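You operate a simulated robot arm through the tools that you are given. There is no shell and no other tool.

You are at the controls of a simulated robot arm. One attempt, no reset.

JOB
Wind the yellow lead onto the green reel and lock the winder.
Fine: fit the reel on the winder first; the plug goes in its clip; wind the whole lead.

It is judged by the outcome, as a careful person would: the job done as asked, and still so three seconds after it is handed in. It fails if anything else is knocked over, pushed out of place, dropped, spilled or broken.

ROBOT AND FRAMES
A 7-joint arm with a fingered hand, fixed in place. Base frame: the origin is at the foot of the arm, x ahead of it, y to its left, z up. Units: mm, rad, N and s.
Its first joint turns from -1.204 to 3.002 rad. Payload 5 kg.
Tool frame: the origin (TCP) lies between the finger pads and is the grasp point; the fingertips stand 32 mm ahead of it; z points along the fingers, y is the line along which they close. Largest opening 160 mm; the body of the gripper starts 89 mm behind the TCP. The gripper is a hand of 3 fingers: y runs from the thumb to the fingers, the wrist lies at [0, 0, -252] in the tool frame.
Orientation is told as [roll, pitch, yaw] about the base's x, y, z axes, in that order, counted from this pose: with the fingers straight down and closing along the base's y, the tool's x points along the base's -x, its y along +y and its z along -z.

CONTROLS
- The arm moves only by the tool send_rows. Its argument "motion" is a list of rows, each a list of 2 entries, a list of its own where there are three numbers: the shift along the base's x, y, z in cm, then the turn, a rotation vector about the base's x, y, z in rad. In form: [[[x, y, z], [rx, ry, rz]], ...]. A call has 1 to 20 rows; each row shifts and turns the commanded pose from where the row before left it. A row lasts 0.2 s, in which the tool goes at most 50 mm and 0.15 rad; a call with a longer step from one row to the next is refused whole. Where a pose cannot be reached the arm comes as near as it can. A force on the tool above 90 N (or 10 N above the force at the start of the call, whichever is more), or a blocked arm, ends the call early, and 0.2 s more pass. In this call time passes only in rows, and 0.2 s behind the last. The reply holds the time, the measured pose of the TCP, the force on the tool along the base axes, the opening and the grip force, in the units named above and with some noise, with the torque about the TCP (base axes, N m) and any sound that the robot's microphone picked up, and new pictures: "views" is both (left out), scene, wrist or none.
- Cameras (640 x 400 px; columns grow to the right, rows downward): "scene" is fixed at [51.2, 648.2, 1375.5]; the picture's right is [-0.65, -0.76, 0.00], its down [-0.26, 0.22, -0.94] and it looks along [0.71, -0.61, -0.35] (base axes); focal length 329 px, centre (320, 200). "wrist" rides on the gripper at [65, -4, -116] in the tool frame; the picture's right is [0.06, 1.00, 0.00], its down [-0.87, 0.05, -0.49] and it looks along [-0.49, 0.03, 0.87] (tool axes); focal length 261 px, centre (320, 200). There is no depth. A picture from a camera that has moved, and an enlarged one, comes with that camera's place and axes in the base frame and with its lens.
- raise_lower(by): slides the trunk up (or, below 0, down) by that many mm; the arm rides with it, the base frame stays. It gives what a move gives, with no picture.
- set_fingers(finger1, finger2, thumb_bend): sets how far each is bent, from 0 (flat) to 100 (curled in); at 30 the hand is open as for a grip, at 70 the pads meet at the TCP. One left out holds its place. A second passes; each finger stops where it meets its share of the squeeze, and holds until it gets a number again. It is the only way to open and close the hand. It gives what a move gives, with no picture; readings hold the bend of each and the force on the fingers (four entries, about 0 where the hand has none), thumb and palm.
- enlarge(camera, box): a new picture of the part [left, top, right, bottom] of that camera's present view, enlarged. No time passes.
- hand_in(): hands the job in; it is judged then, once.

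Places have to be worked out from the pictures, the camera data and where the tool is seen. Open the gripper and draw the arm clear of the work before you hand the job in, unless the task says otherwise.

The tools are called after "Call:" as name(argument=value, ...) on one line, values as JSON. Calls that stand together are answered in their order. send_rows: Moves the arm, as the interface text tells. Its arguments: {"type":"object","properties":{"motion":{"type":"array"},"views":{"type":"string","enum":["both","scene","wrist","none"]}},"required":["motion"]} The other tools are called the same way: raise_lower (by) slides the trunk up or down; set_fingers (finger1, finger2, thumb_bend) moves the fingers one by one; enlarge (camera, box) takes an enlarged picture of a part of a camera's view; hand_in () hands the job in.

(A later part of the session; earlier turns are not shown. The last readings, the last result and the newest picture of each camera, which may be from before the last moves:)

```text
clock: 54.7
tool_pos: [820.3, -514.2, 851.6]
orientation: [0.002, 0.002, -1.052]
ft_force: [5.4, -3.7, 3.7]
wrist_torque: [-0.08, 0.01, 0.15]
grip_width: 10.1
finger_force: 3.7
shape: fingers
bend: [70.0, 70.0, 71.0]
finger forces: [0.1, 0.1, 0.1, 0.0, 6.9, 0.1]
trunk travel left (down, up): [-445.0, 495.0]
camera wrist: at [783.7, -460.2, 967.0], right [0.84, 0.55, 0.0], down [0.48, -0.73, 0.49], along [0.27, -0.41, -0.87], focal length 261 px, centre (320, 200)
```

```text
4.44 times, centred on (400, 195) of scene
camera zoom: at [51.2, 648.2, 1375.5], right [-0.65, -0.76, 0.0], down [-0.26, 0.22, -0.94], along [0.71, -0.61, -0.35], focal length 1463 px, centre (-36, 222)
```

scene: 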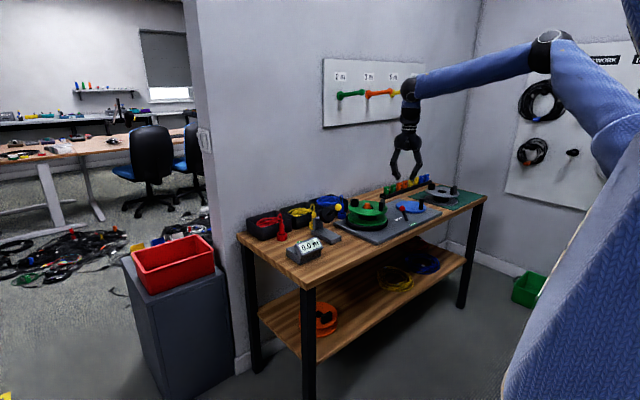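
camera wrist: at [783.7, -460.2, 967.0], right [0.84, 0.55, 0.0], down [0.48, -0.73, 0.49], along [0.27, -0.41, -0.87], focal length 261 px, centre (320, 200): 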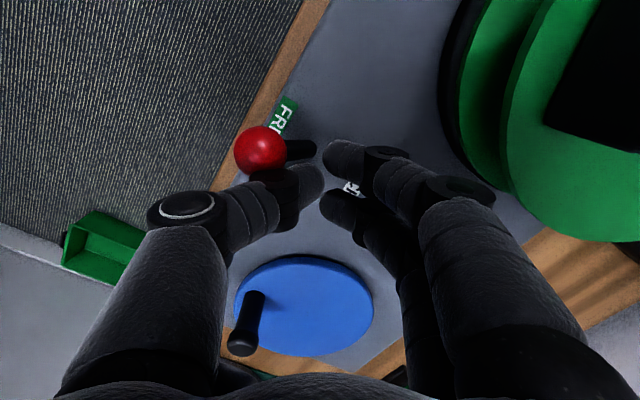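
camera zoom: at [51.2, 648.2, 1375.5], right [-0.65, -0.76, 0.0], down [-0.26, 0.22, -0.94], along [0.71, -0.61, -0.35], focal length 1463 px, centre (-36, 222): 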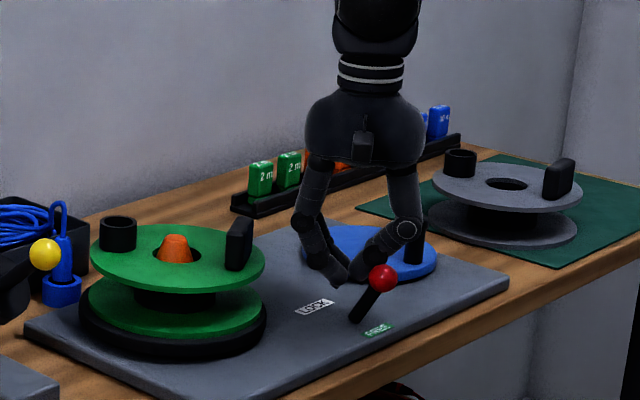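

The lever is at the FREE stop (ball at about x=782, resistance felt). I back off, rise, and then go for the yellow plug, which triangulates to its top at about (1064,-189,823).

Call:
send_rows(motion=[[[1.5, 0, 0], [0, 0, 0]], [[1, 0, 0.5], [0, 0, 0]], [[0, 0, 2], [0, 0, 0]]], views="none")

Call:
raise_lower(by=130)

Call:
send_rows(motion=[[[0, 3, 0], [0, 0, 0.132]], [[0, 3, 0], [0, 0, 0.132]], [[1, 3, 0], [0, 0, 0.132]], [[1, 3, 0], [0, 0, 0.132]], [[2, 3, 0], [0, 0, 0.132]], [[2, 3, 0], [0, 0, 0.132]], [[2, 3, 0], [0, 0, 0.132]], [[2, 3, 0], [0, 0, 0.128]]])

Call:
enlarge(camera="scene", box=[340, 170, 440, 240])

```text
clock: 55.5
tool_pos: [843.9, -512.3, 877.5]
orientation: [0.001, 0.0, -1.053]
ft_force: [0.0, 0.1, 0.3]
wrist_torque: [-0.03, 0.01, -0.01]
grip_width: 12.3
finger_force: 0.0
shape: fingers
bend: [70.0, 70.0, 70.0]
finger forces: [0.1, 0.1, 0.0, 0.0, 0.1, 0.0]
trunk travel left (down, up): [-445.0, 495.0]
```

```text
clock: 57.1
tool_pos: [843.8, -513.8, 1007.6]
orientation: [0.001, 0.0, -1.052]
ft_force: [0.4, 0.2, -0.3]
wrist_torque: [-0.03, 0.0, 0.0]
grip_width: 12.4
finger_force: 0.0
shape: fingers
bend: [70.0, 70.0, 70.0]
finger forces: [0.0, 0.0, 0.0, 0.0, 0.0, 0.0]
trunk travel left (down, up): [-575.0, 365.0]
```

```text
clock: 58.9
tool_pos: [897.5, -295.7, 1009.5]
orientation: [0.006, -0.008, 0.0]
ft_force: [-0.2, -0.6, -0.1]
wrist_torque: [0.0, 0.01, -0.01]
grip_width: 12.5
finger_force: 0.1
shape: fingers
bend: [70.0, 70.0, 70.0]
finger forces: [0.0, 0.0, 0.1, 0.0, 0.0, 0.0]
out of reach, approached as far as the arm can: row 7, 8
trunk travel left (down, up): [-575.0, 365.0]
camera wrist: at [830.2, -301.4, 1124.4], right [-0.06, 1.0, 0.01], down [0.87, 0.05, 0.5], along [0.5, 0.04, -0.87], focal length 261 px, centre (320, 200)
```

scene: 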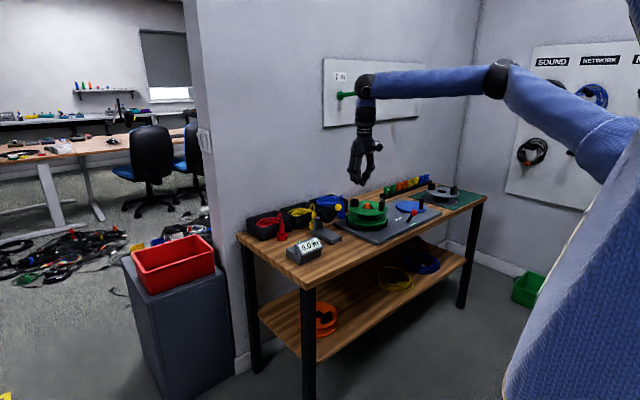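
wrist: 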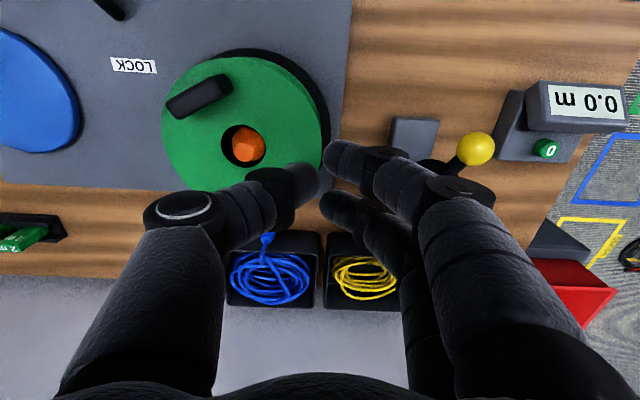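

```text
5.71 times, centred on (390, 205) of scene
camera zoom: at [51.2, 648.2, 1375.5], right [-0.65, -0.76, 0.0], down [-0.26, 0.22, -0.94], along [0.71, -0.61, -0.35], focal length 1881 px, centre (-80, 171)
```

zoom: 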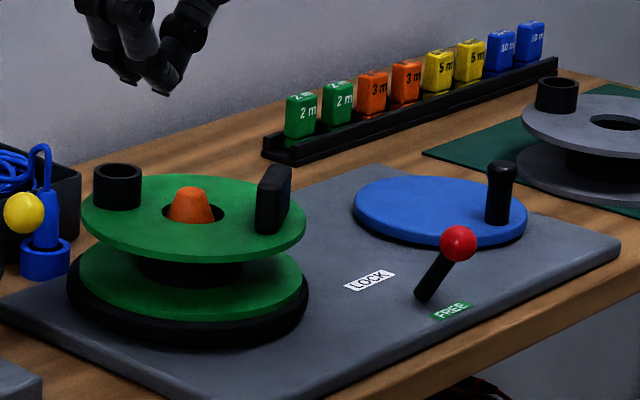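

The lever stays at FREE. The arm hit a limit near (897,-296), so I test whether it can still move outward toward the plug from here, and which direction is limited.

Call:
send_rows(motion=[[[2, 0, 0], [0, 0, 0]], [[2, 0, 0], [0, 0, 0]]], views="none")

Call:
send_rows(motion=[[[0, 0, -2], [0, 0, 0]], [[0, 0, -2], [0, 0, 0]], [[2, 0, 0], [0, 0, 0]], [[2, 0, 0], [0, 0, 0]]], views="none")

```text
clock: 59.5
tool_pos: [906.8, -314.2, 1006.5]
orientation: [0.007, -0.006, 0.001]
ft_force: [-0.3, 0.3, -0.2]
wrist_torque: [0.0, 0.01, -0.01]
grip_width: 12.3
finger_force: 0.0
shape: fingers
bend: [70.0, 70.0, 70.0]
finger forces: [0.0, 0.0, 0.0, 0.0, 0.0, 0.0]
out of reach, approached as far as the arm can: row 1, 2
trunk travel left (down, up): [-575.0, 365.0]
```

```text
clock: 60.5
tool_pos: [913.0, -331.0, 969.4]
orientation: [0.004, -0.005, -0.002]
ft_force: [-0.5, -0.2, 0.5]
wrist_torque: [0.01, -0.02, -0.01]
grip_width: 12.1
finger_force: 0.1
shape: fingers
bend: [70.0, 70.0, 70.0]
finger forces: [0.1, 0.0, 0.0, 0.0, 0.0, 0.1]
out of reach, approached as far as the arm can: row 3, 4
trunk travel left (down, up): [-575.0, 365.0]
```

The tool slides along a circle centred near the elbow, meaning the first joint is pinned with the elbow far right. I'll pull the arm in toward its starting area so that it can unfold differently, then extend again.

Call:
send_rows(motion=[[[-3, 0, 1], [0, 0, 0]], [[-4, 0.5, 1], [0, 0, 0]], [[-4, 0.5, 1], [0, 0, 0]], [[-4, 0.5, 1], [0, 0, 0]], [[-4, 0.5, 0], [0, 0, 0]], [[-4, 0.5, 0], [0, 0, 0]], [[-4, 0.5, 0], [0, 0, 0]], [[-4, 0.5, 0], [0, 0, 0]], [[-4, 0.5, 0], [0, 0, 0]], [[-4, 0.5, 0], [0, 0, 0]], [[-4, 3, 0], [0, 0, 0]], [[-2, 4, 0], [0, 0, 0]], [[0, 4, 0], [0, 0, 0]], [[0, 4, 0], [0, 0, 0]]])

```text
clock: 63.5
tool_pos: [472.9, -137.9, 1013.8]
orientation: [0.002, 0.001, -0.001]
ft_force: [0.4, -0.3, 1.5]
wrist_torque: [-0.07, 0.01, 0.04]
grip_width: 12.3
finger_force: 0.0
shape: fingers
bend: [70.0, 70.0, 70.0]
finger forces: [0.0, 0.0, 0.0, 0.1, 0.1, 0.0]
out of reach, approached as far as the arm can: row 12
trunk travel left (down, up): [-575.0, 365.0]
camera wrist: at [406.5, -143.1, 1129.6], right [-0.06, 1.0, 0.0], down [0.87, 0.05, 0.49], along [0.49, 0.03, -0.87], focal length 261 px, centre (320, 200)
```

scene: 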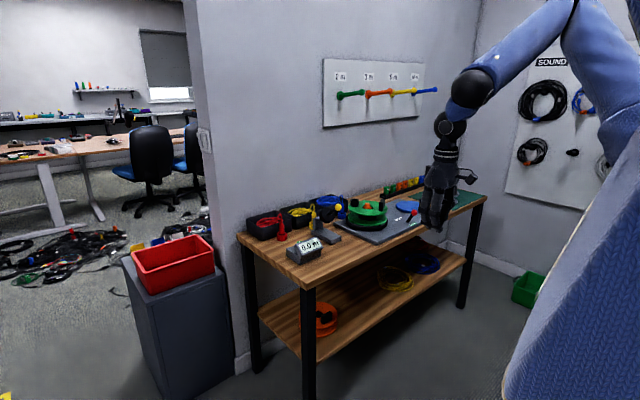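
wrist: 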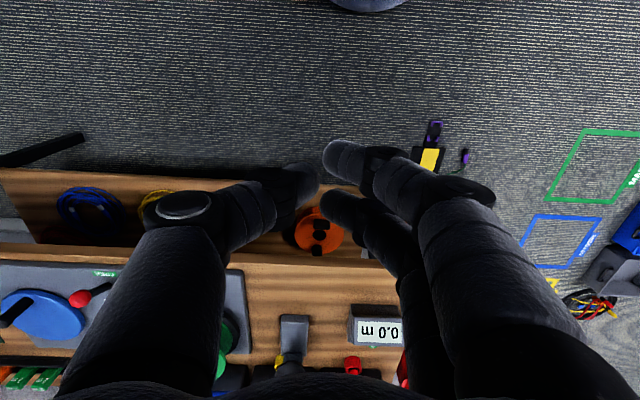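

Now extending outward again at y ≈ -150, high above the table.

Call:
send_rows(motion=[[[4, 0, 0], [0, 0, 0]], [[4, 0, 0], [0, 0, 0]], [[4, 0, 0], [0, 0, 0]], [[4, 0, 0], [0, 0, 0]], [[4, 0, 0], [0, 0, 0]], [[4, 0, 0], [0, 0, 0]], [[4, 0, 0], [0, 0, 0]], [[4, 0, 0], [0, 0, 0]], [[4, 0, 0], [0, 0, 0]], [[4, 0, 0], [0, 0, 0]]])

```text
clock: 65.7
tool_pos: [821.2, -200.5, 1012.3]
orientation: [0.012, -0.004, -0.001]
ft_force: [1.3, 0.5, -0.3]
wrist_torque: [0.0, 0.0, 0.01]
grip_width: 12.3
finger_force: 0.0
shape: fingers
bend: [70.0, 70.0, 70.0]
finger forces: [0.1, 0.0, 0.0, 0.1, 0.0, 0.1]
out of reach, approached as far as the arm can: row 7, 8, 9, 10
trunk travel left (down, up): [-575.0, 365.0]
camera wrist: at [754.9, -206.9, 1126.6], right [-0.06, 1.0, 0.01], down [0.87, 0.05, 0.5], along [0.5, 0.04, -0.87], focal length 261 px, centre (320, 200)
```

scene: 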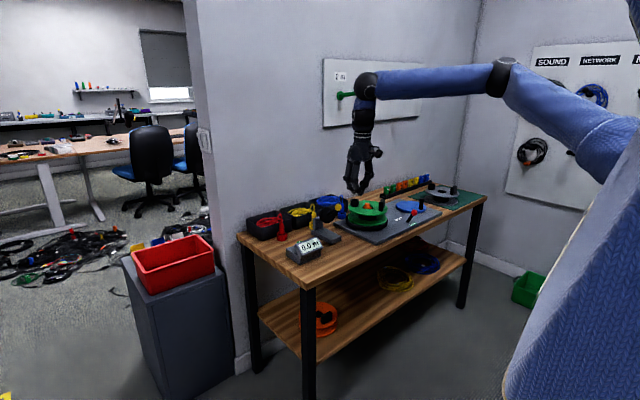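
wrist: 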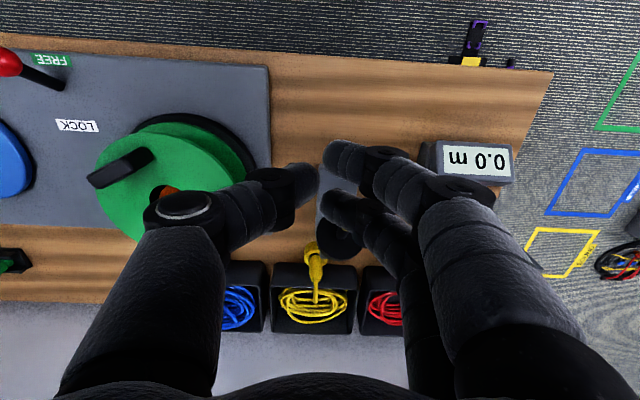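

Same boundary. I'll retreat and swing the arm round to the left side (positive y) at safe height to make the first joint turn, then come back outward from that side.

Call:
send_rows(motion=[[[-4, 0.5, 0], [0, 0, 0]], [[-4, 1, 0], [0, 0, 0]], [[-4, 1, 0], [0, 0, 0]], [[-4, 1, 0], [0, 0, 0]], [[-4, 1, 0], [0, 0, 0]], [[-4, 1, 0], [0, 0, 0]], [[-4, 2, 0], [0, 0, 0]], [[-3, 3, 0], [0, 0, 0]], [[0, 4, 0], [0, 0, 0]], [[0, 4, 0], [0, 0, 0]], [[0, 4, 0], [0, 0, 0]], [[0, 4, 0], [0, 0, 0]], [[0, 4, 0], [0, 0, 0]], [[0, 4, 0], [0, 0, 0]], [[0, 4, 0], [0, 0, 0]], [[0, 4, 0], [0, 0, 0]]])

```text
clock: 69.1
tool_pos: [510.7, -80.9, 1008.7]
orientation: [0.001, 0.001, -0.002]
ft_force: [-0.3, -0.2, 0.1]
wrist_torque: [-0.02, 0.01, -0.02]
grip_width: 12.2
finger_force: 0.0
shape: fingers
bend: [70.0, 70.0, 70.0]
finger forces: [0.0, 0.0, 0.1, 0.1, 0.1, 0.0]
out of reach, approached as far as the arm can: row 9, 10, 11, 12, 13, 14, 15, 16
trunk travel left (down, up): [-575.0, 365.0]
camera wrist: at [444.9, -86.0, 1124.9], right [-0.06, 1.0, 0.0], down [0.87, 0.05, 0.49], along [0.49, 0.03, -0.87], focal length 261 px, centre (320, 200)
```

scene: 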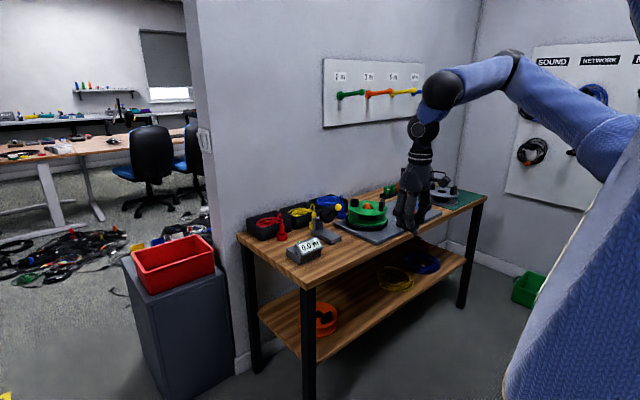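
wrist: 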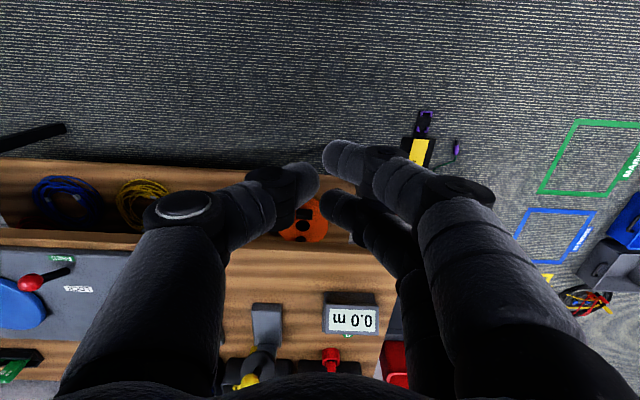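

Still pinned. I suspect a wrist-yaw limit rather than reach, so I test by turning the hand +0.45 rad about vertical and trying to move +y again.

Call:
send_rows(motion=[[[0, 0, 0], [0, 0, 0.15]], [[0, 0, 0], [0, 0, 0.15]], [[0, 0, 0], [0, 0, 0.15]], [[0, 4, 0], [0, 0, 0]], [[0, 4, 0], [0, 0, 0]]], views="none")

```text
clock: 70.3
tool_pos: [509.5, -79.0, 1007.8]
orientation: [0.002, 0.0, 0.449]
ft_force: [-0.7, 0.1, -0.1]
wrist_torque: [0.01, 0.03, 0.0]
grip_width: 12.2
finger_force: 0.1
shape: fingers
bend: [70.0, 70.0, 70.0]
finger forces: [0.0, 0.1, 0.0, 0.0, 0.1, 0.1]
out of reach, approached as far as the arm can: row 4, 5
trunk travel left (down, up): [-575.0, 365.0]
```

Yaw isn't the limit. Testing whether height matters: raise the hand 120 mm and then try +y.

Call:
send_rows(motion=[[[0, 0, 4], [0, 0, 0]], [[0, 0, 4], [0, 0, 0]], [[0, 0, 4], [0, 0, 0]], [[0, 4, 0], [0, 0, 0]], [[0, 4, 0], [0, 0, 0]]], views="scene")

```text
clock: 71.5
tool_pos: [507.3, -73.3, 1126.0]
orientation: [0.006, -0.002, 0.449]
ft_force: [-0.4, 0.6, 1.3]
wrist_torque: [0.0, 0.0, 0.01]
grip_width: 12.1
finger_force: 0.0
shape: fingers
bend: [70.0, 70.0, 70.0]
finger forces: [0.1, 0.0, 0.0, 0.0, 0.1, 0.0]
out of reach, approached as far as the arm can: row 4, 5
trunk travel left (down, up): [-575.0, 365.0]
```

scene: 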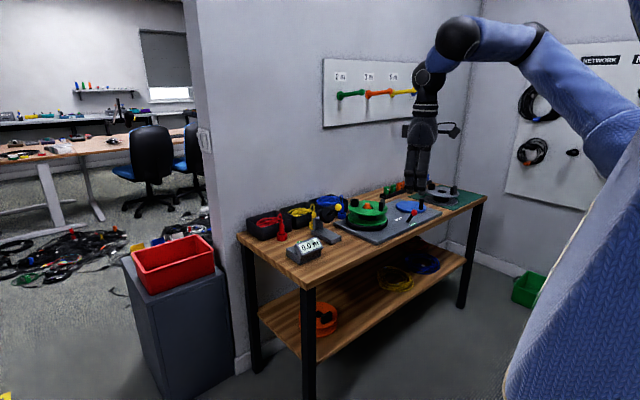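

Height isn't the limit either; the elbow seems stuck out to the right (a different arm posture than at the start). I'll return to the starting pose (yaw 0, trunk 0) and look at the arm posture.

Call:
send_rows(motion=[[[1, -4, 0], [0, 0, -0.15]], [[1, -4, 0], [0, 0, -0.15]], [[1, -4, 0], [0, 0, -0.15]], [[1, -4, 0], [0, 0, 0]], [[1, -4, 0], [0, 0, 0]], [[1, -4, 0], [0, 0, 0]], [[1, -4, 0], [0, 0, 0]], [[0.5, -2, 0], [0, 0, 0]]], views="scene")

Call:
raise_lower(by=75)

Call:
send_rows(motion=[[[0, 0, -4], [0, 0, 0]], [[0, 0, -4], [0, 0, 0]]], views="scene")

```text
clock: 73.3
tool_pos: [580.5, -375.3, 1125.1]
orientation: [0.002, 0.0, -0.001]
ft_force: [0.4, -0.1, 0.7]
wrist_torque: [0.02, -0.01, -0.02]
grip_width: 12.2
finger_force: 0.2
shape: fingers
bend: [70.0, 70.0, 70.0]
finger forces: [0.0, 0.1, 0.1, 0.0, 0.1, 0.0]
trunk travel left (down, up): [-575.0, 365.0]
```

scene: 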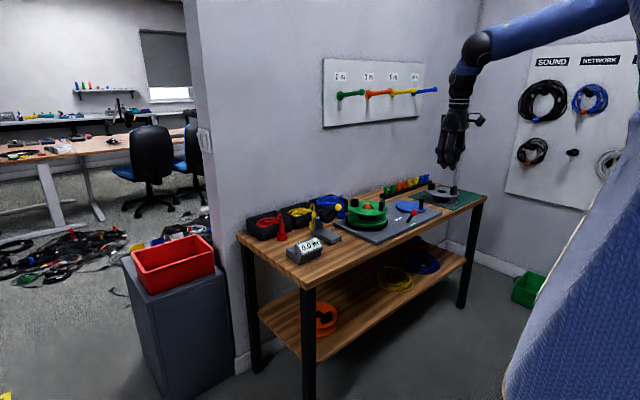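

```text
clock: 74.4
tool_pos: [580.2, -375.9, 1201.6]
orientation: [0.002, 0.001, -0.003]
ft_force: [0.1, 0.3, 0.0]
wrist_torque: [0.01, 0.03, 0.03]
grip_width: 12.3
finger_force: 0.1
shape: fingers
bend: [70.0, 70.0, 70.0]
finger forces: [0.0, 0.1, 0.0, 0.0, 0.0, 0.0]
trunk travel left (down, up): [-650.0, 290.0]
```

```text
clock: 75.0
tool_pos: [579.6, -379.0, 1119.9]
orientation: [0.003, 0.002, -0.002]
ft_force: [1.0, 0.0, -0.6]
wrist_torque: [-0.02, -0.01, -0.02]
grip_width: 12.2
finger_force: 0.0
shape: fingers
bend: [70.0, 70.0, 70.0]
finger forces: [0.0, 0.0, 0.0, 0.0, 0.1, 0.0]
trunk travel left (down, up): [-650.0, 290.0]
```

scene: 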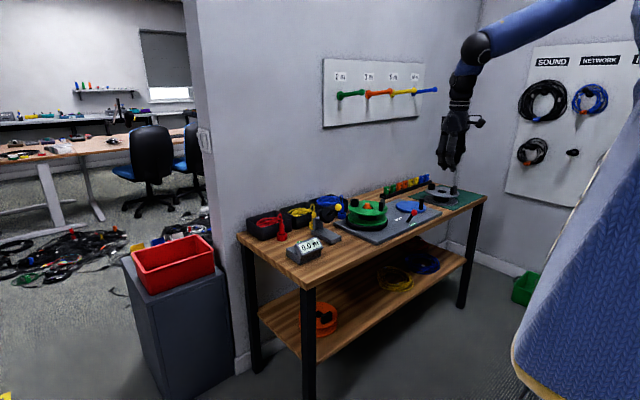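

The posture returned to the initial one, so the limit is geometric: with a vertical hand the wrist can't go farther than about 525 mm from (471,-602). The plug is about 200 mm beyond, so I'll point the hand outward: yaw +0.61 and a tilt of 0.9 rad toward the plug, still high above the table.

Call:
send_rows(motion=[[[1, 0.5, 0], [0, 0, 0.122]], [[1, 0.5, 0], [0, 0, 0.122]], [[1, 0.5, 0], [0, 0, 0.122]], [[1, 0.5, 0], [0, 0, 0.122]], [[1, 0.5, 0], [0, 0, 0.122]], [[2, 0.5, 0], [0.086, -0.123, 0]], [[2, 0.5, 0], [0.086, -0.123, 0]], [[2, 0.5, 0], [0.086, -0.123, 0]], [[2, 0.5, 0], [0.086, -0.123, 0]], [[2, 0.5, 0], [0.086, -0.123, 0]], [[2, 0.5, 0], [0.086, -0.123, 0]]], views="scene")

Call:
raise_lower(by=-250)

```text
clock: 77.4
tool_pos: [751.4, -321.6, 1121.0]
orientation: [0.004, -0.905, 0.604]
ft_force: [0.2, -0.9, 0.3]
wrist_torque: [0.0, -0.02, -0.01]
grip_width: 12.2
finger_force: 0.1
shape: fingers
bend: [70.0, 70.0, 70.0]
finger forces: [0.1, 0.1, 0.0, 0.0, 0.1, 0.0]
trunk travel left (down, up): [-650.0, 290.0]
```

scene: 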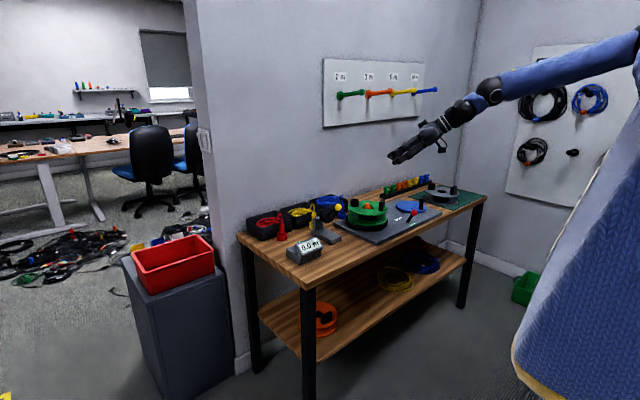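

```text
clock: 80.0
tool_pos: [750.4, -319.7, 871.4]
orientation: [0.004, -0.9, 0.607]
ft_force: [-0.5, 0.1, 0.3]
wrist_torque: [0.01, 0.0, -0.01]
grip_width: 12.2
finger_force: 0.1
shape: fingers
bend: [70.0, 70.0, 70.0]
finger forces: [0.0, 0.0, 0.0, 0.1, 0.1, 0.1]
trunk travel left (down, up): [-400.0, 540.0]
```

Now raise the hand by 120 mm and extend toward the plug at height to check reach and view.

Call:
send_rows(motion=[[[0, 0, 4], [0, 0, 0]], [[0, 0, 4], [0, 0, 0]], [[0, 0, 4], [0, 0, 0]], [[4, 1.6, 0], [0, 0, 0]], [[4, 1.6, 0], [0, 0, 0]], [[4, 1.6, 0], [0, 0, 0]], [[4, 1.6, 0], [0, 0, 0]], [[4, 1.6, 0], [0, 0, 0]]])

Call:
enlarge(camera="wrist", box=[160, 0, 640, 300])

```text
clock: 81.8
tool_pos: [952.4, -240.6, 993.1]
orientation: [0.006, -0.9, 0.606]
ft_force: [-1.4, -0.7, 0.2]
wrist_torque: [0.01, -0.02, 0.03]
grip_width: 12.3
finger_force: 0.0
shape: fingers
bend: [70.0, 70.0, 70.0]
finger forces: [0.0, 0.0, 0.1, 0.0, 0.0, 0.1]
trunk travel left (down, up): [-400.0, 540.0]
camera wrist: at [847.3, -319.8, 1013.4], right [-0.6, 0.8, -0.05], down [0.1, 0.13, 0.99], along [0.79, 0.59, -0.16], focal length 261 px, centre (320, 200)
```

scene: 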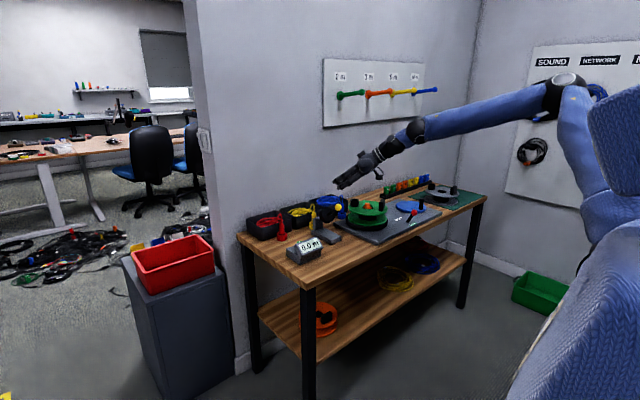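
wrist: 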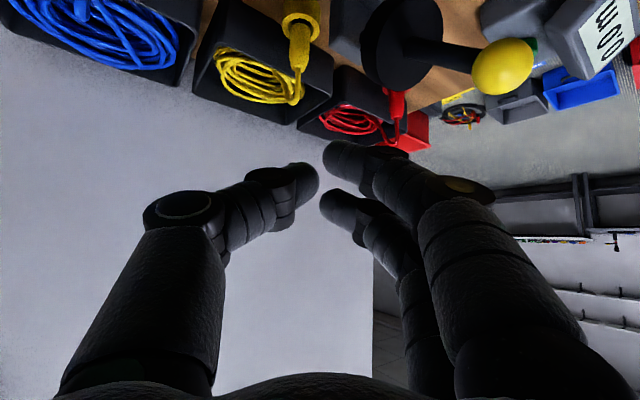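

```text
1.33 times, centred on (400, 150) of wrist
camera zoom: at [847.3, -319.8, 1013.4], right [-0.6, 0.8, -0.05], down [0.1, 0.13, 0.99], along [0.79, 0.59, -0.16], focal length 348 px, centre (213, 267)
```

zoom: 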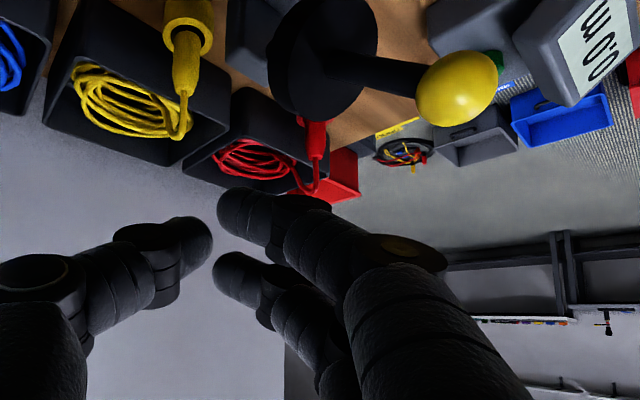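

With the outward tilt the arm reaches much farther. The plug body axis is near (1067,-191), z 793-833, with the black disc device close by at (955,-169,863). I test reach straight to above the plug at this height.

Call:
send_rows(motion=[[[4, 1.7, 0], [0, 0, 0]], [[4, 1.7, 0], [0, 0, 0]], [[3.5, 1.5, 0], [0, 0, 0]]], views="none")

Call:
send_rows(motion=[[[0, 4, 0], [0, 0, 0]], [[0, 4, 0], [0, 0, 0]], [[0, 4, 0], [0, 0, 0]]], views="scene")

```text
clock: 82.6
tool_pos: [1067.7, -191.4, 990.0]
orientation: [0.007, -0.898, 0.604]
ft_force: [0.9, -0.4, 0.0]
wrist_torque: [0.02, 0.0, 0.05]
grip_width: 12.0
finger_force: 0.0
shape: fingers
bend: [70.0, 70.0, 70.0]
finger forces: [0.1, 0.0, 0.0, 0.0, 0.0, 0.1]
trunk travel left (down, up): [-400.0, 540.0]
```

```text
clock: 83.4
tool_pos: [1064.6, -73.8, 994.1]
orientation: [0.005, -0.902, 0.605]
ft_force: [-0.8, 0.0, 0.1]
wrist_torque: [0.0, -0.03, 0.02]
grip_width: 12.4
finger_force: 0.1
shape: fingers
bend: [70.0, 70.0, 70.0]
finger forces: [0.0, 0.0, 0.1, 0.0, 0.0, 0.1]
out of reach, approached as far as the arm can: row 3
trunk travel left (down, up): [-400.0, 540.0]
```

scene: 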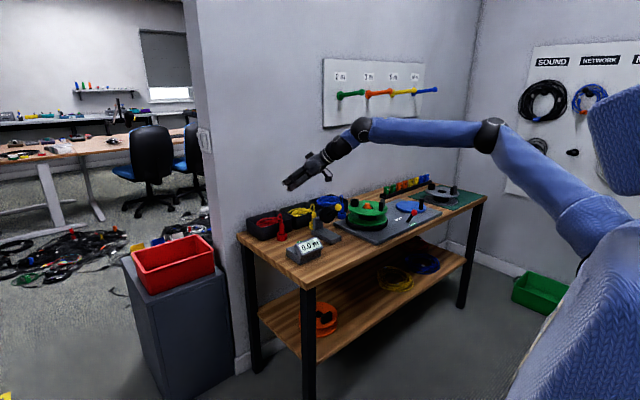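

Reach is better than modelled (effective wrist point about 358 mm behind the TCP), so less tilt suffices. I'll use tilt 0.62 with heading 50°, which keeps the hand clear of the black disc device, and look at plug and bin edge from above.

Call:
send_rows(motion=[[[0, -4, 0], [0, 0, 0]], [[0, -4, 0], [0, 0, 0]], [[0, -3.7, 0], [0, 0, 0]], [[0, 0, 0], [-0.08, 0.115, 0]], [[0, 0, 0], [-0.08, 0.115, 0]], [[0, 0, 0], [0, 0, 0.134]], [[0, 0, 0], [0, 0, 0.134]]], views="both")

Call:
enlarge(camera="wrist", box=[160, 0, 480, 200])

```text
clock: 85.0
tool_pos: [1053.8, -198.9, 986.4]
orientation: [0.005, -0.62, 0.811]
ft_force: [0.4, 0.7, 0.9]
wrist_torque: [0.0, 0.07, -0.01]
grip_width: 12.1
finger_force: 0.0
shape: fingers
bend: [70.0, 70.0, 70.0]
finger forces: [0.0, 0.0, 0.0, 0.0, 0.0, 0.1]
out of reach, approached as far as the arm can: row 5, 7
trunk travel left (down, up): [-400.0, 540.0]
camera wrist: at [973.2, -290.3, 1043.4], right [-0.76, 0.65, -0.03], down [0.25, 0.34, 0.91], along [0.6, 0.68, -0.42], focal length 261 px, centre (320, 200)
```

scene: 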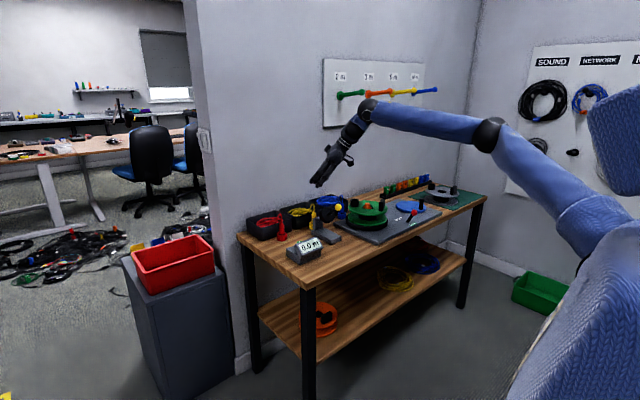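
wrist: 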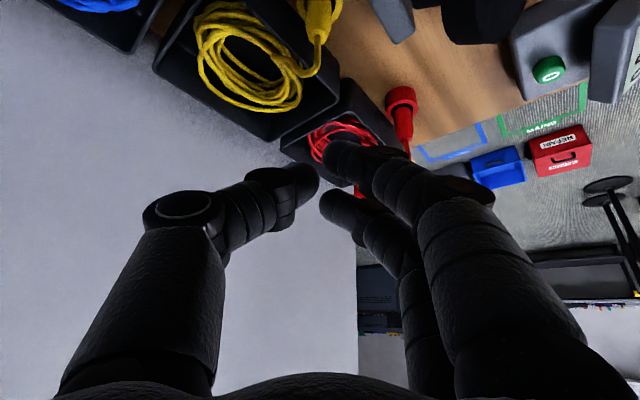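

```text
2.00 times, centred on (320, 100) of wrist
camera zoom: at [973.2, -290.3, 1043.4], right [-0.76, 0.65, -0.03], down [0.25, 0.34, 0.91], along [0.6, 0.68, -0.42], focal length 521 px, centre (320, 400)
```

zoom: 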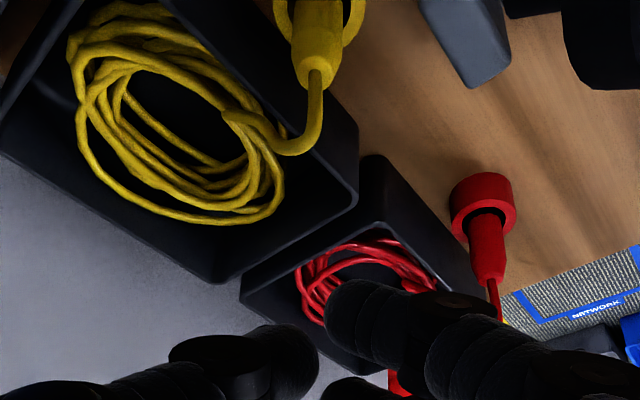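

Bin front face is at x≈1100 (rim z≈831), so there is about 23 mm between plug and bin: enough for the thumb. Plug axis averages (1065,-193). I add a little tilt, set a ~44 mm opening, and position above it.

Call:
set_fingers(finger1=61, finger2=61, thumb_bend=61)

Call:
send_rows(motion=[[[0, 0, 0], [0.058, -0.055, 0]], [[1.1, 0.6, 0], [0, 0, 0]]], views="none")

Call:
raise_lower(by=-60)

Call:
enlarge(camera="wrist", box=[160, 0, 480, 200])

Call:
enlarge(camera="scene", box=[270, 170, 370, 240])

```text
clock: 86.0
tool_pos: [1054.1, -198.7, 986.9]
orientation: [0.004, -0.622, 0.808]
ft_force: [0.7, 0.1, 0.4]
wrist_torque: [0.0, 0.0, -0.01]
grip_width: 43.2
finger_force: 0.0
shape: fingers
bend: [61.0, 61.0, 61.0]
finger forces: [0.1, 0.0, 0.0, 0.1, 0.0, 0.0]
trunk travel left (down, up): [-400.0, 540.0]
```

```text
clock: 86.6
tool_pos: [1064.5, -193.5, 988.8]
orientation: [0.005, -0.702, 0.809]
ft_force: [-0.4, -0.3, 0.0]
wrist_torque: [0.0, 0.03, 0.01]
grip_width: 43.2
finger_force: 0.0
shape: fingers
bend: [61.0, 61.0, 61.0]
finger forces: [0.0, 0.0, 0.0, 0.0, 0.0, 0.0]
trunk travel left (down, up): [-400.0, 540.0]
```

```text
clock: 87.6
tool_pos: [1065.4, -195.2, 927.9]
orientation: [0.004, -0.703, 0.81]
ft_force: [0.1, 0.3, 0.0]
wrist_torque: [-0.02, -0.02, -0.03]
grip_width: 43.2
finger_force: 0.1
shape: fingers
bend: [61.0, 61.0, 61.0]
finger forces: [0.0, 0.0, 0.0, 0.0, 0.0, 0.0]
trunk travel left (down, up): [-340.0, 600.0]
```

```text
2.00 times, centred on (320, 100) of wrist
camera zoom: at [981.4, -288.1, 974.6], right [-0.76, 0.65, -0.04], down [0.2, 0.29, 0.94], along [0.62, 0.7, -0.35], focal length 521 px, centre (320, 400)
```

zoom: 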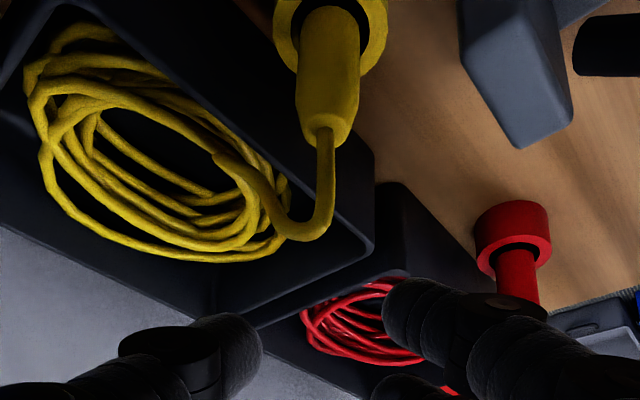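

```text
5.71 times, centred on (320, 205) of scene
camera zoom: at [51.2, 648.2, 1375.5], right [-0.65, -0.76, 0.0], down [-0.26, 0.22, -0.94], along [0.71, -0.61, -0.35], focal length 1881 px, centre (320, 171)
```

zoom: 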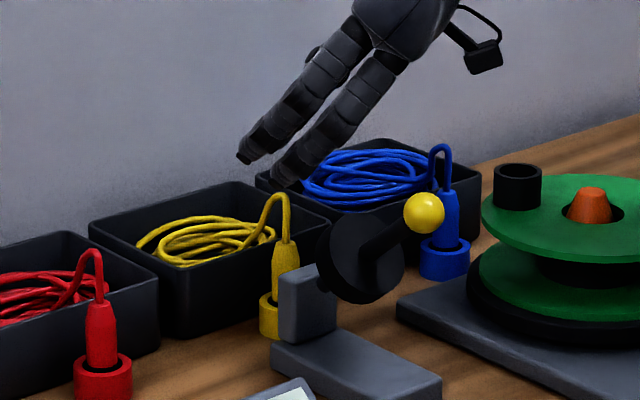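

Alignment looks right. Lowering 75 mm with the trunk, then checking before the last bit.

Call:
raise_lower(by=-70)

Call:
enlarge(camera="wrist", box=[160, 50, 480, 250])

Call:
enlarge(camera="scene", box=[280, 175, 360, 235])

```text
clock: 88.7
tool_pos: [1063.7, -194.2, 857.5]
orientation: [0.004, -0.704, 0.809]
ft_force: [0.7, 0.5, 2.3]
wrist_torque: [0.04, 0.08, -0.07]
grip_width: 42.7
finger_force: 1.7
shape: fingers
bend: [61.0, 61.0, 61.0]
finger forces: [2.9, 0.0, 0.0, 0.0, 0.0, 0.0]
trunk travel left (down, up): [-270.0, 670.0]
```

```text
2.00 times, centred on (320, 150) of wrist
camera zoom: at [981.6, -288.2, 904.4], right [-0.76, 0.65, -0.04], down [0.2, 0.29, 0.94], along [0.62, 0.7, -0.35], focal length 521 px, centre (320, 300)
```

zoom: 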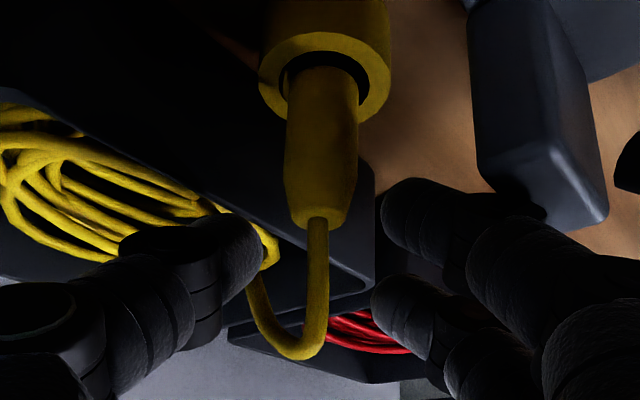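

```text
6.67 times, centred on (320, 205) of scene
camera zoom: at [51.2, 648.2, 1375.5], right [-0.65, -0.76, 0.0], down [-0.26, 0.22, -0.94], along [0.71, -0.61, -0.35], focal length 2195 px, centre (320, 167)
```

zoom: 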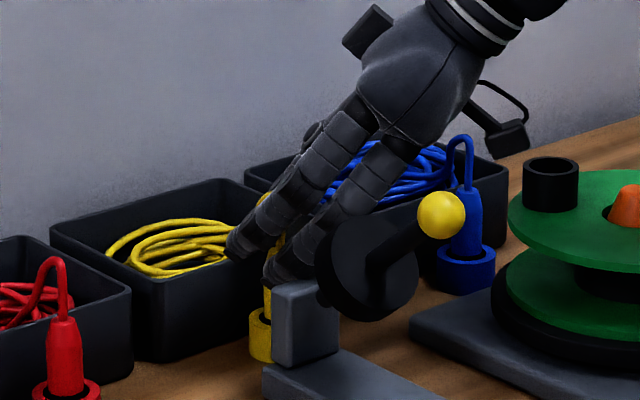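

Finger 1 touched the device's post (2.9 N), which stands right beside the plug. I raise at once, narrow the finger side to 65, and shift 3 mm toward the thumb side.

Call:
send_rows(motion=[[[0, 0, 1.2], [0, 0, 0]], [[0.28, -0.08, 0], [0, 0, 0]]], views="none")

Call:
set_fingers(finger1=65, finger2=65, thumb_bend=60)

Call:
enlarge(camera="scene", box=[290, 185, 350, 225])

Call:
enlarge(camera="wrist", box=[160, 50, 480, 250])

```text
clock: 89.3
tool_pos: [1067.7, -196.0, 869.5]
orientation: [0.005, -0.7, 0.808]
ft_force: [0.7, -0.3, 0.3]
wrist_torque: [0.01, 0.0, 0.06]
grip_width: 43.1
finger_force: 0.0
shape: fingers
bend: [61.0, 61.0, 61.0]
finger forces: [0.0, 0.0, 0.1, 0.0, 0.0, 0.1]
trunk travel left (down, up): [-270.0, 670.0]
```

```text
clock: 90.3
tool_pos: [1065.9, -196.3, 869.7]
orientation: [0.005, -0.7, 0.808]
ft_force: [0.0, 0.1, -0.1]
wrist_torque: [-0.03, 0.03, 0.0]
grip_width: 38.1
finger_force: 0.0
shape: fingers
bend: [65.0, 65.0, 60.0]
finger forces: [0.0, 0.0, 0.0, 0.0, 0.0, 0.0]
trunk travel left (down, up): [-270.0, 670.0]
```

```text
10.00 times, centred on (320, 205) of scene
camera zoom: at [51.2, 648.2, 1375.5], right [-0.65, -0.76, 0.0], down [-0.26, 0.22, -0.94], along [0.71, -0.61, -0.35], focal length 3292 px, centre (320, 150)
```

zoom: 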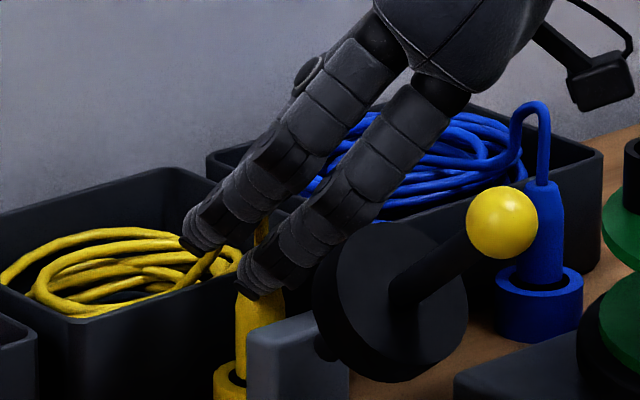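

```text
2.00 times, centred on (320, 150) of wrist
camera zoom: at [983.6, -289.6, 915.8], right [-0.76, 0.65, -0.04], down [0.2, 0.29, 0.94], along [0.62, 0.7, -0.35], focal length 521 px, centre (320, 300)
```

zoom: 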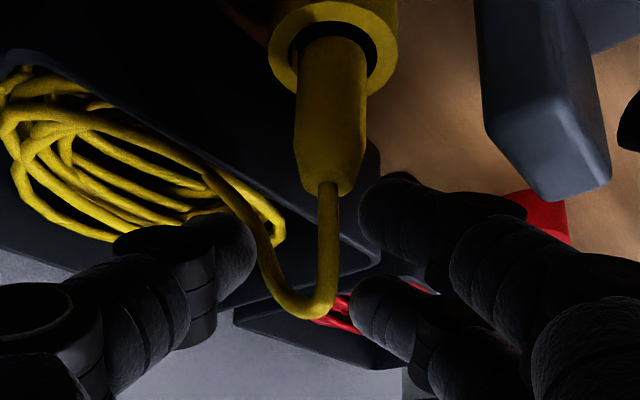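

Clearances look workable: plug centred between pads, post corner about 44 mm off the axis. Descending in small steps.

Call:
send_rows(motion=[[[0, 0, -0.8], [0, 0, 0]], [[0, 0, -0.8], [0, 0, 0]], [[0, 0, -0.6], [0, 0, 0]]], views="none")

Call:
enlarge(camera="wrist", box=[160, 50, 480, 250])

```text
clock: 91.1
tool_pos: [1066.9, -195.0, 850.3]
orientation: [0.0, -0.705, 0.81]
ft_force: [8.0, 3.6, 17.0]
wrist_torque: [0.25, 0.44, -0.25]
grip_width: 34.1
finger_force: 9.0
shape: fingers
bend: [67.0, 65.0, 60.0]
finger forces: [16.4, 0.0, 0.0, 0.1, 1.5, 0.1]
trunk travel left (down, up): [-270.0, 670.0]
```

```text
2.00 times, centred on (320, 150) of wrist
camera zoom: at [984.5, -288.9, 896.6], right [-0.76, 0.65, -0.04], down [0.2, 0.29, 0.94], along [0.62, 0.7, -0.35], focal length 521 px, centre (320, 300)
```

zoom: 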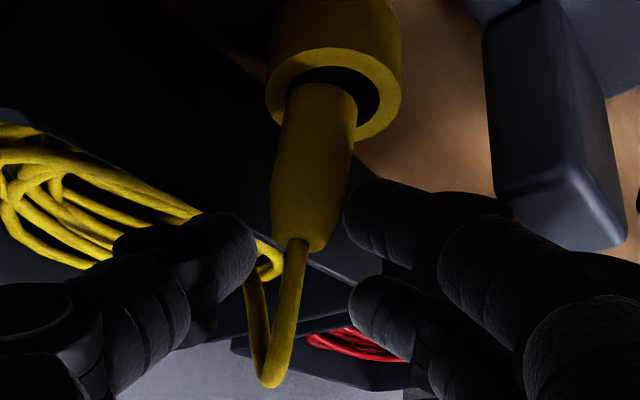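

Finger 1 is being pressed by the post (16 N). Raising immediately.

Call:
send_rows(motion=[[[0, 0, 1], [0, 0, 0]], [[0, 0, 1], [0, 0, 0]]], views="none")

Call:
enlarge(camera="wrist", box=[160, 0, 560, 250])

Call:
enlarge(camera="scene", box=[290, 185, 350, 225])

```text
clock: 91.7
tool_pos: [1067.3, -195.6, 867.4]
orientation: [0.005, -0.699, 0.808]
ft_force: [0.3, -0.2, 0.4]
wrist_torque: [0.02, 0.0, 0.01]
grip_width: 37.9
finger_force: 0.0
shape: fingers
bend: [65.0, 65.0, 60.0]
finger forces: [0.0, 0.1, 0.1, 0.0, 0.1, 0.0]
trunk travel left (down, up): [-270.0, 670.0]
```

```text
1.60 times, centred on (360, 125) of wrist
camera zoom: at [984.7, -290.5, 912.9], right [-0.76, 0.65, -0.04], down [0.2, 0.29, 0.94], along [0.62, 0.7, -0.35], focal length 417 px, centre (256, 320)
```

zoom: 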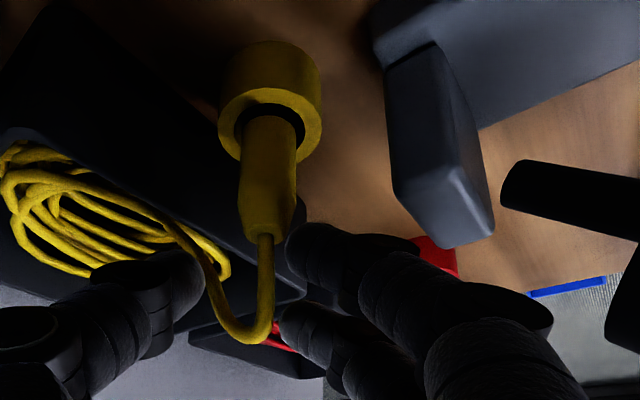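

```text
10.00 times, centred on (320, 205) of scene
camera zoom: at [51.2, 648.2, 1375.5], right [-0.65, -0.76, 0.0], down [-0.26, 0.22, -0.94], along [0.71, -0.61, -0.35], focal length 3292 px, centre (320, 150)
```

zoom: 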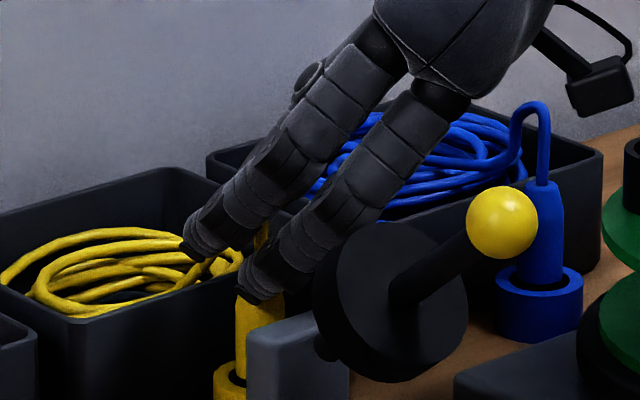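

The plug sits upright again and the device hasn't moved. The post is beside finger 1's path, so I'll fold finger 1 away (fully curled) and grip with finger 2 and thumb only. I raise and curl it to see the geometry.

Call:
send_rows(motion=[[[0, 0, 3], [0, 0, 0]], [[0, 0, 3], [0, 0, 0]]], views="none")

Call:
set_fingers(finger1=100, finger2=64, thumb_bend=60)

Call:
enlarge(camera="wrist", box=[80, 0, 560, 300])

Call:
enlarge(camera="scene", box=[290, 155, 370, 215])

```text
clock: 92.3
tool_pos: [1067.5, -198.6, 919.7]
orientation: [0.002, -0.708, 0.807]
ft_force: [0.6, 0.3, 1.3]
wrist_torque: [-0.04, -0.01, -0.04]
grip_width: 37.6
finger_force: 0.1
shape: fingers
bend: [65.0, 65.0, 60.0]
finger forces: [0.1, 0.0, 0.0, 0.0, 0.0, 0.0]
out of reach, approached as far as the arm can: row 2
trunk travel left (down, up): [-270.0, 670.0]
```

```text
clock: 93.3
tool_pos: [1068.0, -198.7, 917.6]
orientation: [0.004, -0.703, 0.811]
ft_force: [0.6, -1.1, 0.3]
wrist_torque: [0.0, 0.01, -0.02]
grip_width: 50.5
finger_force: 0.1
shape: fingers
bend: [100.0, 64.0, 60.0]
finger forces: [0.0, 0.0, 0.0, 0.1, 0.1, 0.0]
trunk travel left (down, up): [-270.0, 670.0]
```

```text
1.33 times, centred on (320, 150) of wrist
camera zoom: at [984.5, -291.8, 963.6], right [-0.76, 0.65, -0.04], down [0.2, 0.28, 0.94], along [0.62, 0.7, -0.34], focal length 348 px, centre (320, 267)
```

zoom: 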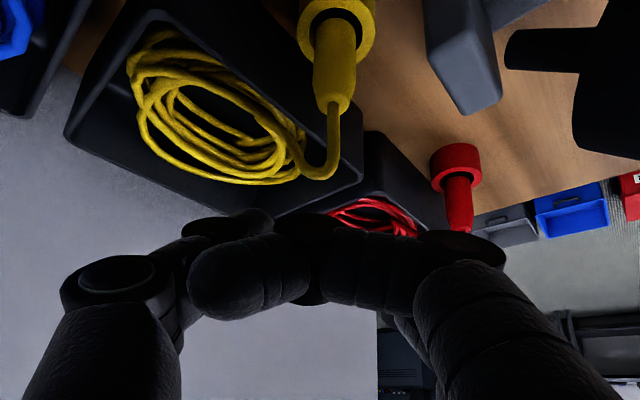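

```text
6.67 times, centred on (330, 185) of scene
camera zoom: at [51.2, 648.2, 1375.5], right [-0.65, -0.76, 0.0], down [-0.26, 0.22, -0.94], along [0.71, -0.61, -0.35], focal length 2195 px, centre (253, 300)
```

zoom: 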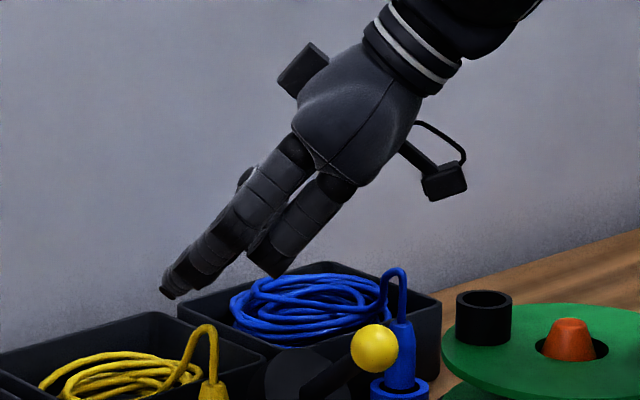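

Finger 1 folds to the camera side, clear of plug and lead. I shift to (1062,-198) so finger 2 and thumb face the plug, and descend in guarded steps.

Call:
send_rows(motion=[[[-0.6, 0.05, -1], [0, 0, 0]], [[0, 0, -2], [0, 0, 0]], [[0, 0, -2], [0, 0, 0]]], views="none")

Call:
enlarge(camera="wrist", box=[80, 0, 560, 300])

Call:
enlarge(camera="scene", box=[290, 185, 350, 225])

```text
clock: 94.1
tool_pos: [1060.9, -194.2, 868.2]
orientation: [0.006, -0.699, 0.809]
ft_force: [-0.4, -0.2, 0.2]
wrist_torque: [0.0, 0.0, -0.02]
grip_width: 50.8
finger_force: 0.0
shape: fingers
bend: [100.0, 64.0, 60.0]
finger forces: [0.1, 0.0, 0.0, 0.0, 0.0, 0.1]
trunk travel left (down, up): [-270.0, 670.0]
```

```text
1.33 times, centred on (320, 150) of wrist
camera zoom: at [976.8, -288.6, 914.1], right [-0.76, 0.65, -0.04], down [0.2, 0.29, 0.94], along [0.62, 0.7, -0.35], focal length 348 px, centre (320, 267)
```

zoom: 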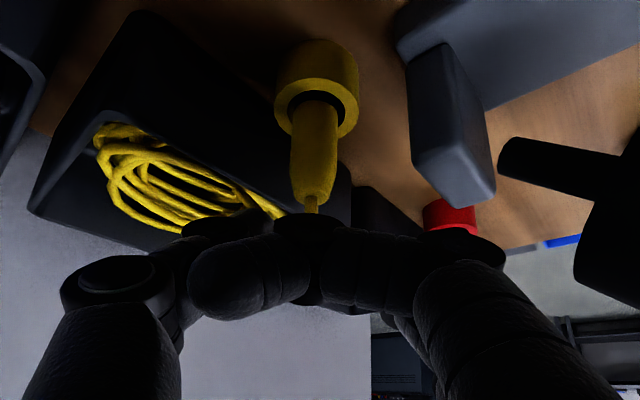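

```text
10.00 times, centred on (320, 205) of scene
camera zoom: at [51.2, 648.2, 1375.5], right [-0.65, -0.76, 0.0], down [-0.26, 0.22, -0.94], along [0.71, -0.61, -0.35], focal length 3292 px, centre (320, 150)
```

zoom: 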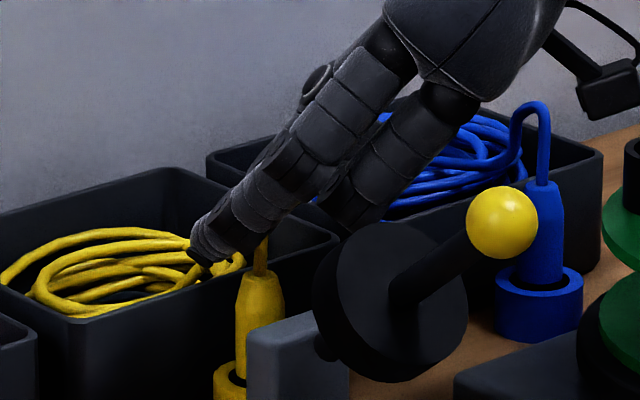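

Shifting 4 mm in -y to centre, then descending further with guard.

Call:
send_rows(motion=[[[0, -0.4, 0], [0, 0, 0]], [[0, 0, -0.7], [0, 0, 0]], [[0, 0, -0.7], [0, 0, 0]], [[0, 0, -0.6], [0, 0, 0]]], views="none")

Call:
enlarge(camera="wrist", box=[160, 50, 480, 250])

Call:
enlarge(camera="scene", box=[290, 185, 350, 225])

```text
clock: 95.1
tool_pos: [1059.0, -198.3, 847.5]
orientation: [0.003, -0.702, 0.809]
ft_force: [-4.3, -0.3, 6.9]
wrist_torque: [-0.08, -0.15, -0.04]
grip_width: 49.6
finger_force: 3.2
shape: fingers
bend: [100.0, 64.0, 61.0]
finger forces: [0.0, 0.1, 0.0, 0.0, 6.9, 0.0]
trunk travel left (down, up): [-270.0, 670.0]
```

```text
2.00 times, centred on (320, 150) of wrist
camera zoom: at [976.0, -293.4, 894.2], right [-0.76, 0.65, -0.04], down [0.2, 0.29, 0.94], along [0.62, 0.7, -0.35], focal length 521 px, centre (320, 300)
```

zoom: 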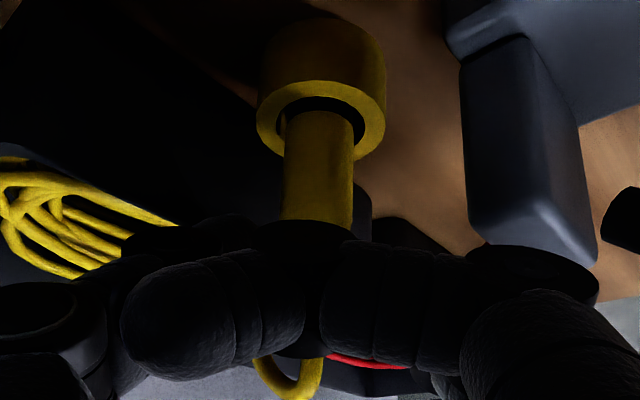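

```text
10.00 times, centred on (320, 205) of scene
camera zoom: at [51.2, 648.2, 1375.5], right [-0.65, -0.76, 0.0], down [-0.26, 0.22, -0.94], along [0.71, -0.61, -0.35], focal length 3292 px, centre (320, 150)
```

zoom: 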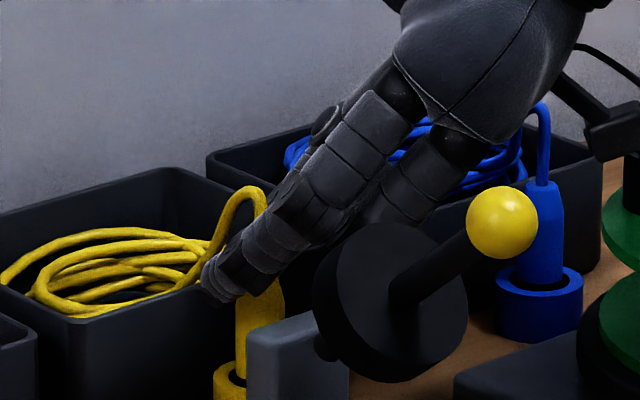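

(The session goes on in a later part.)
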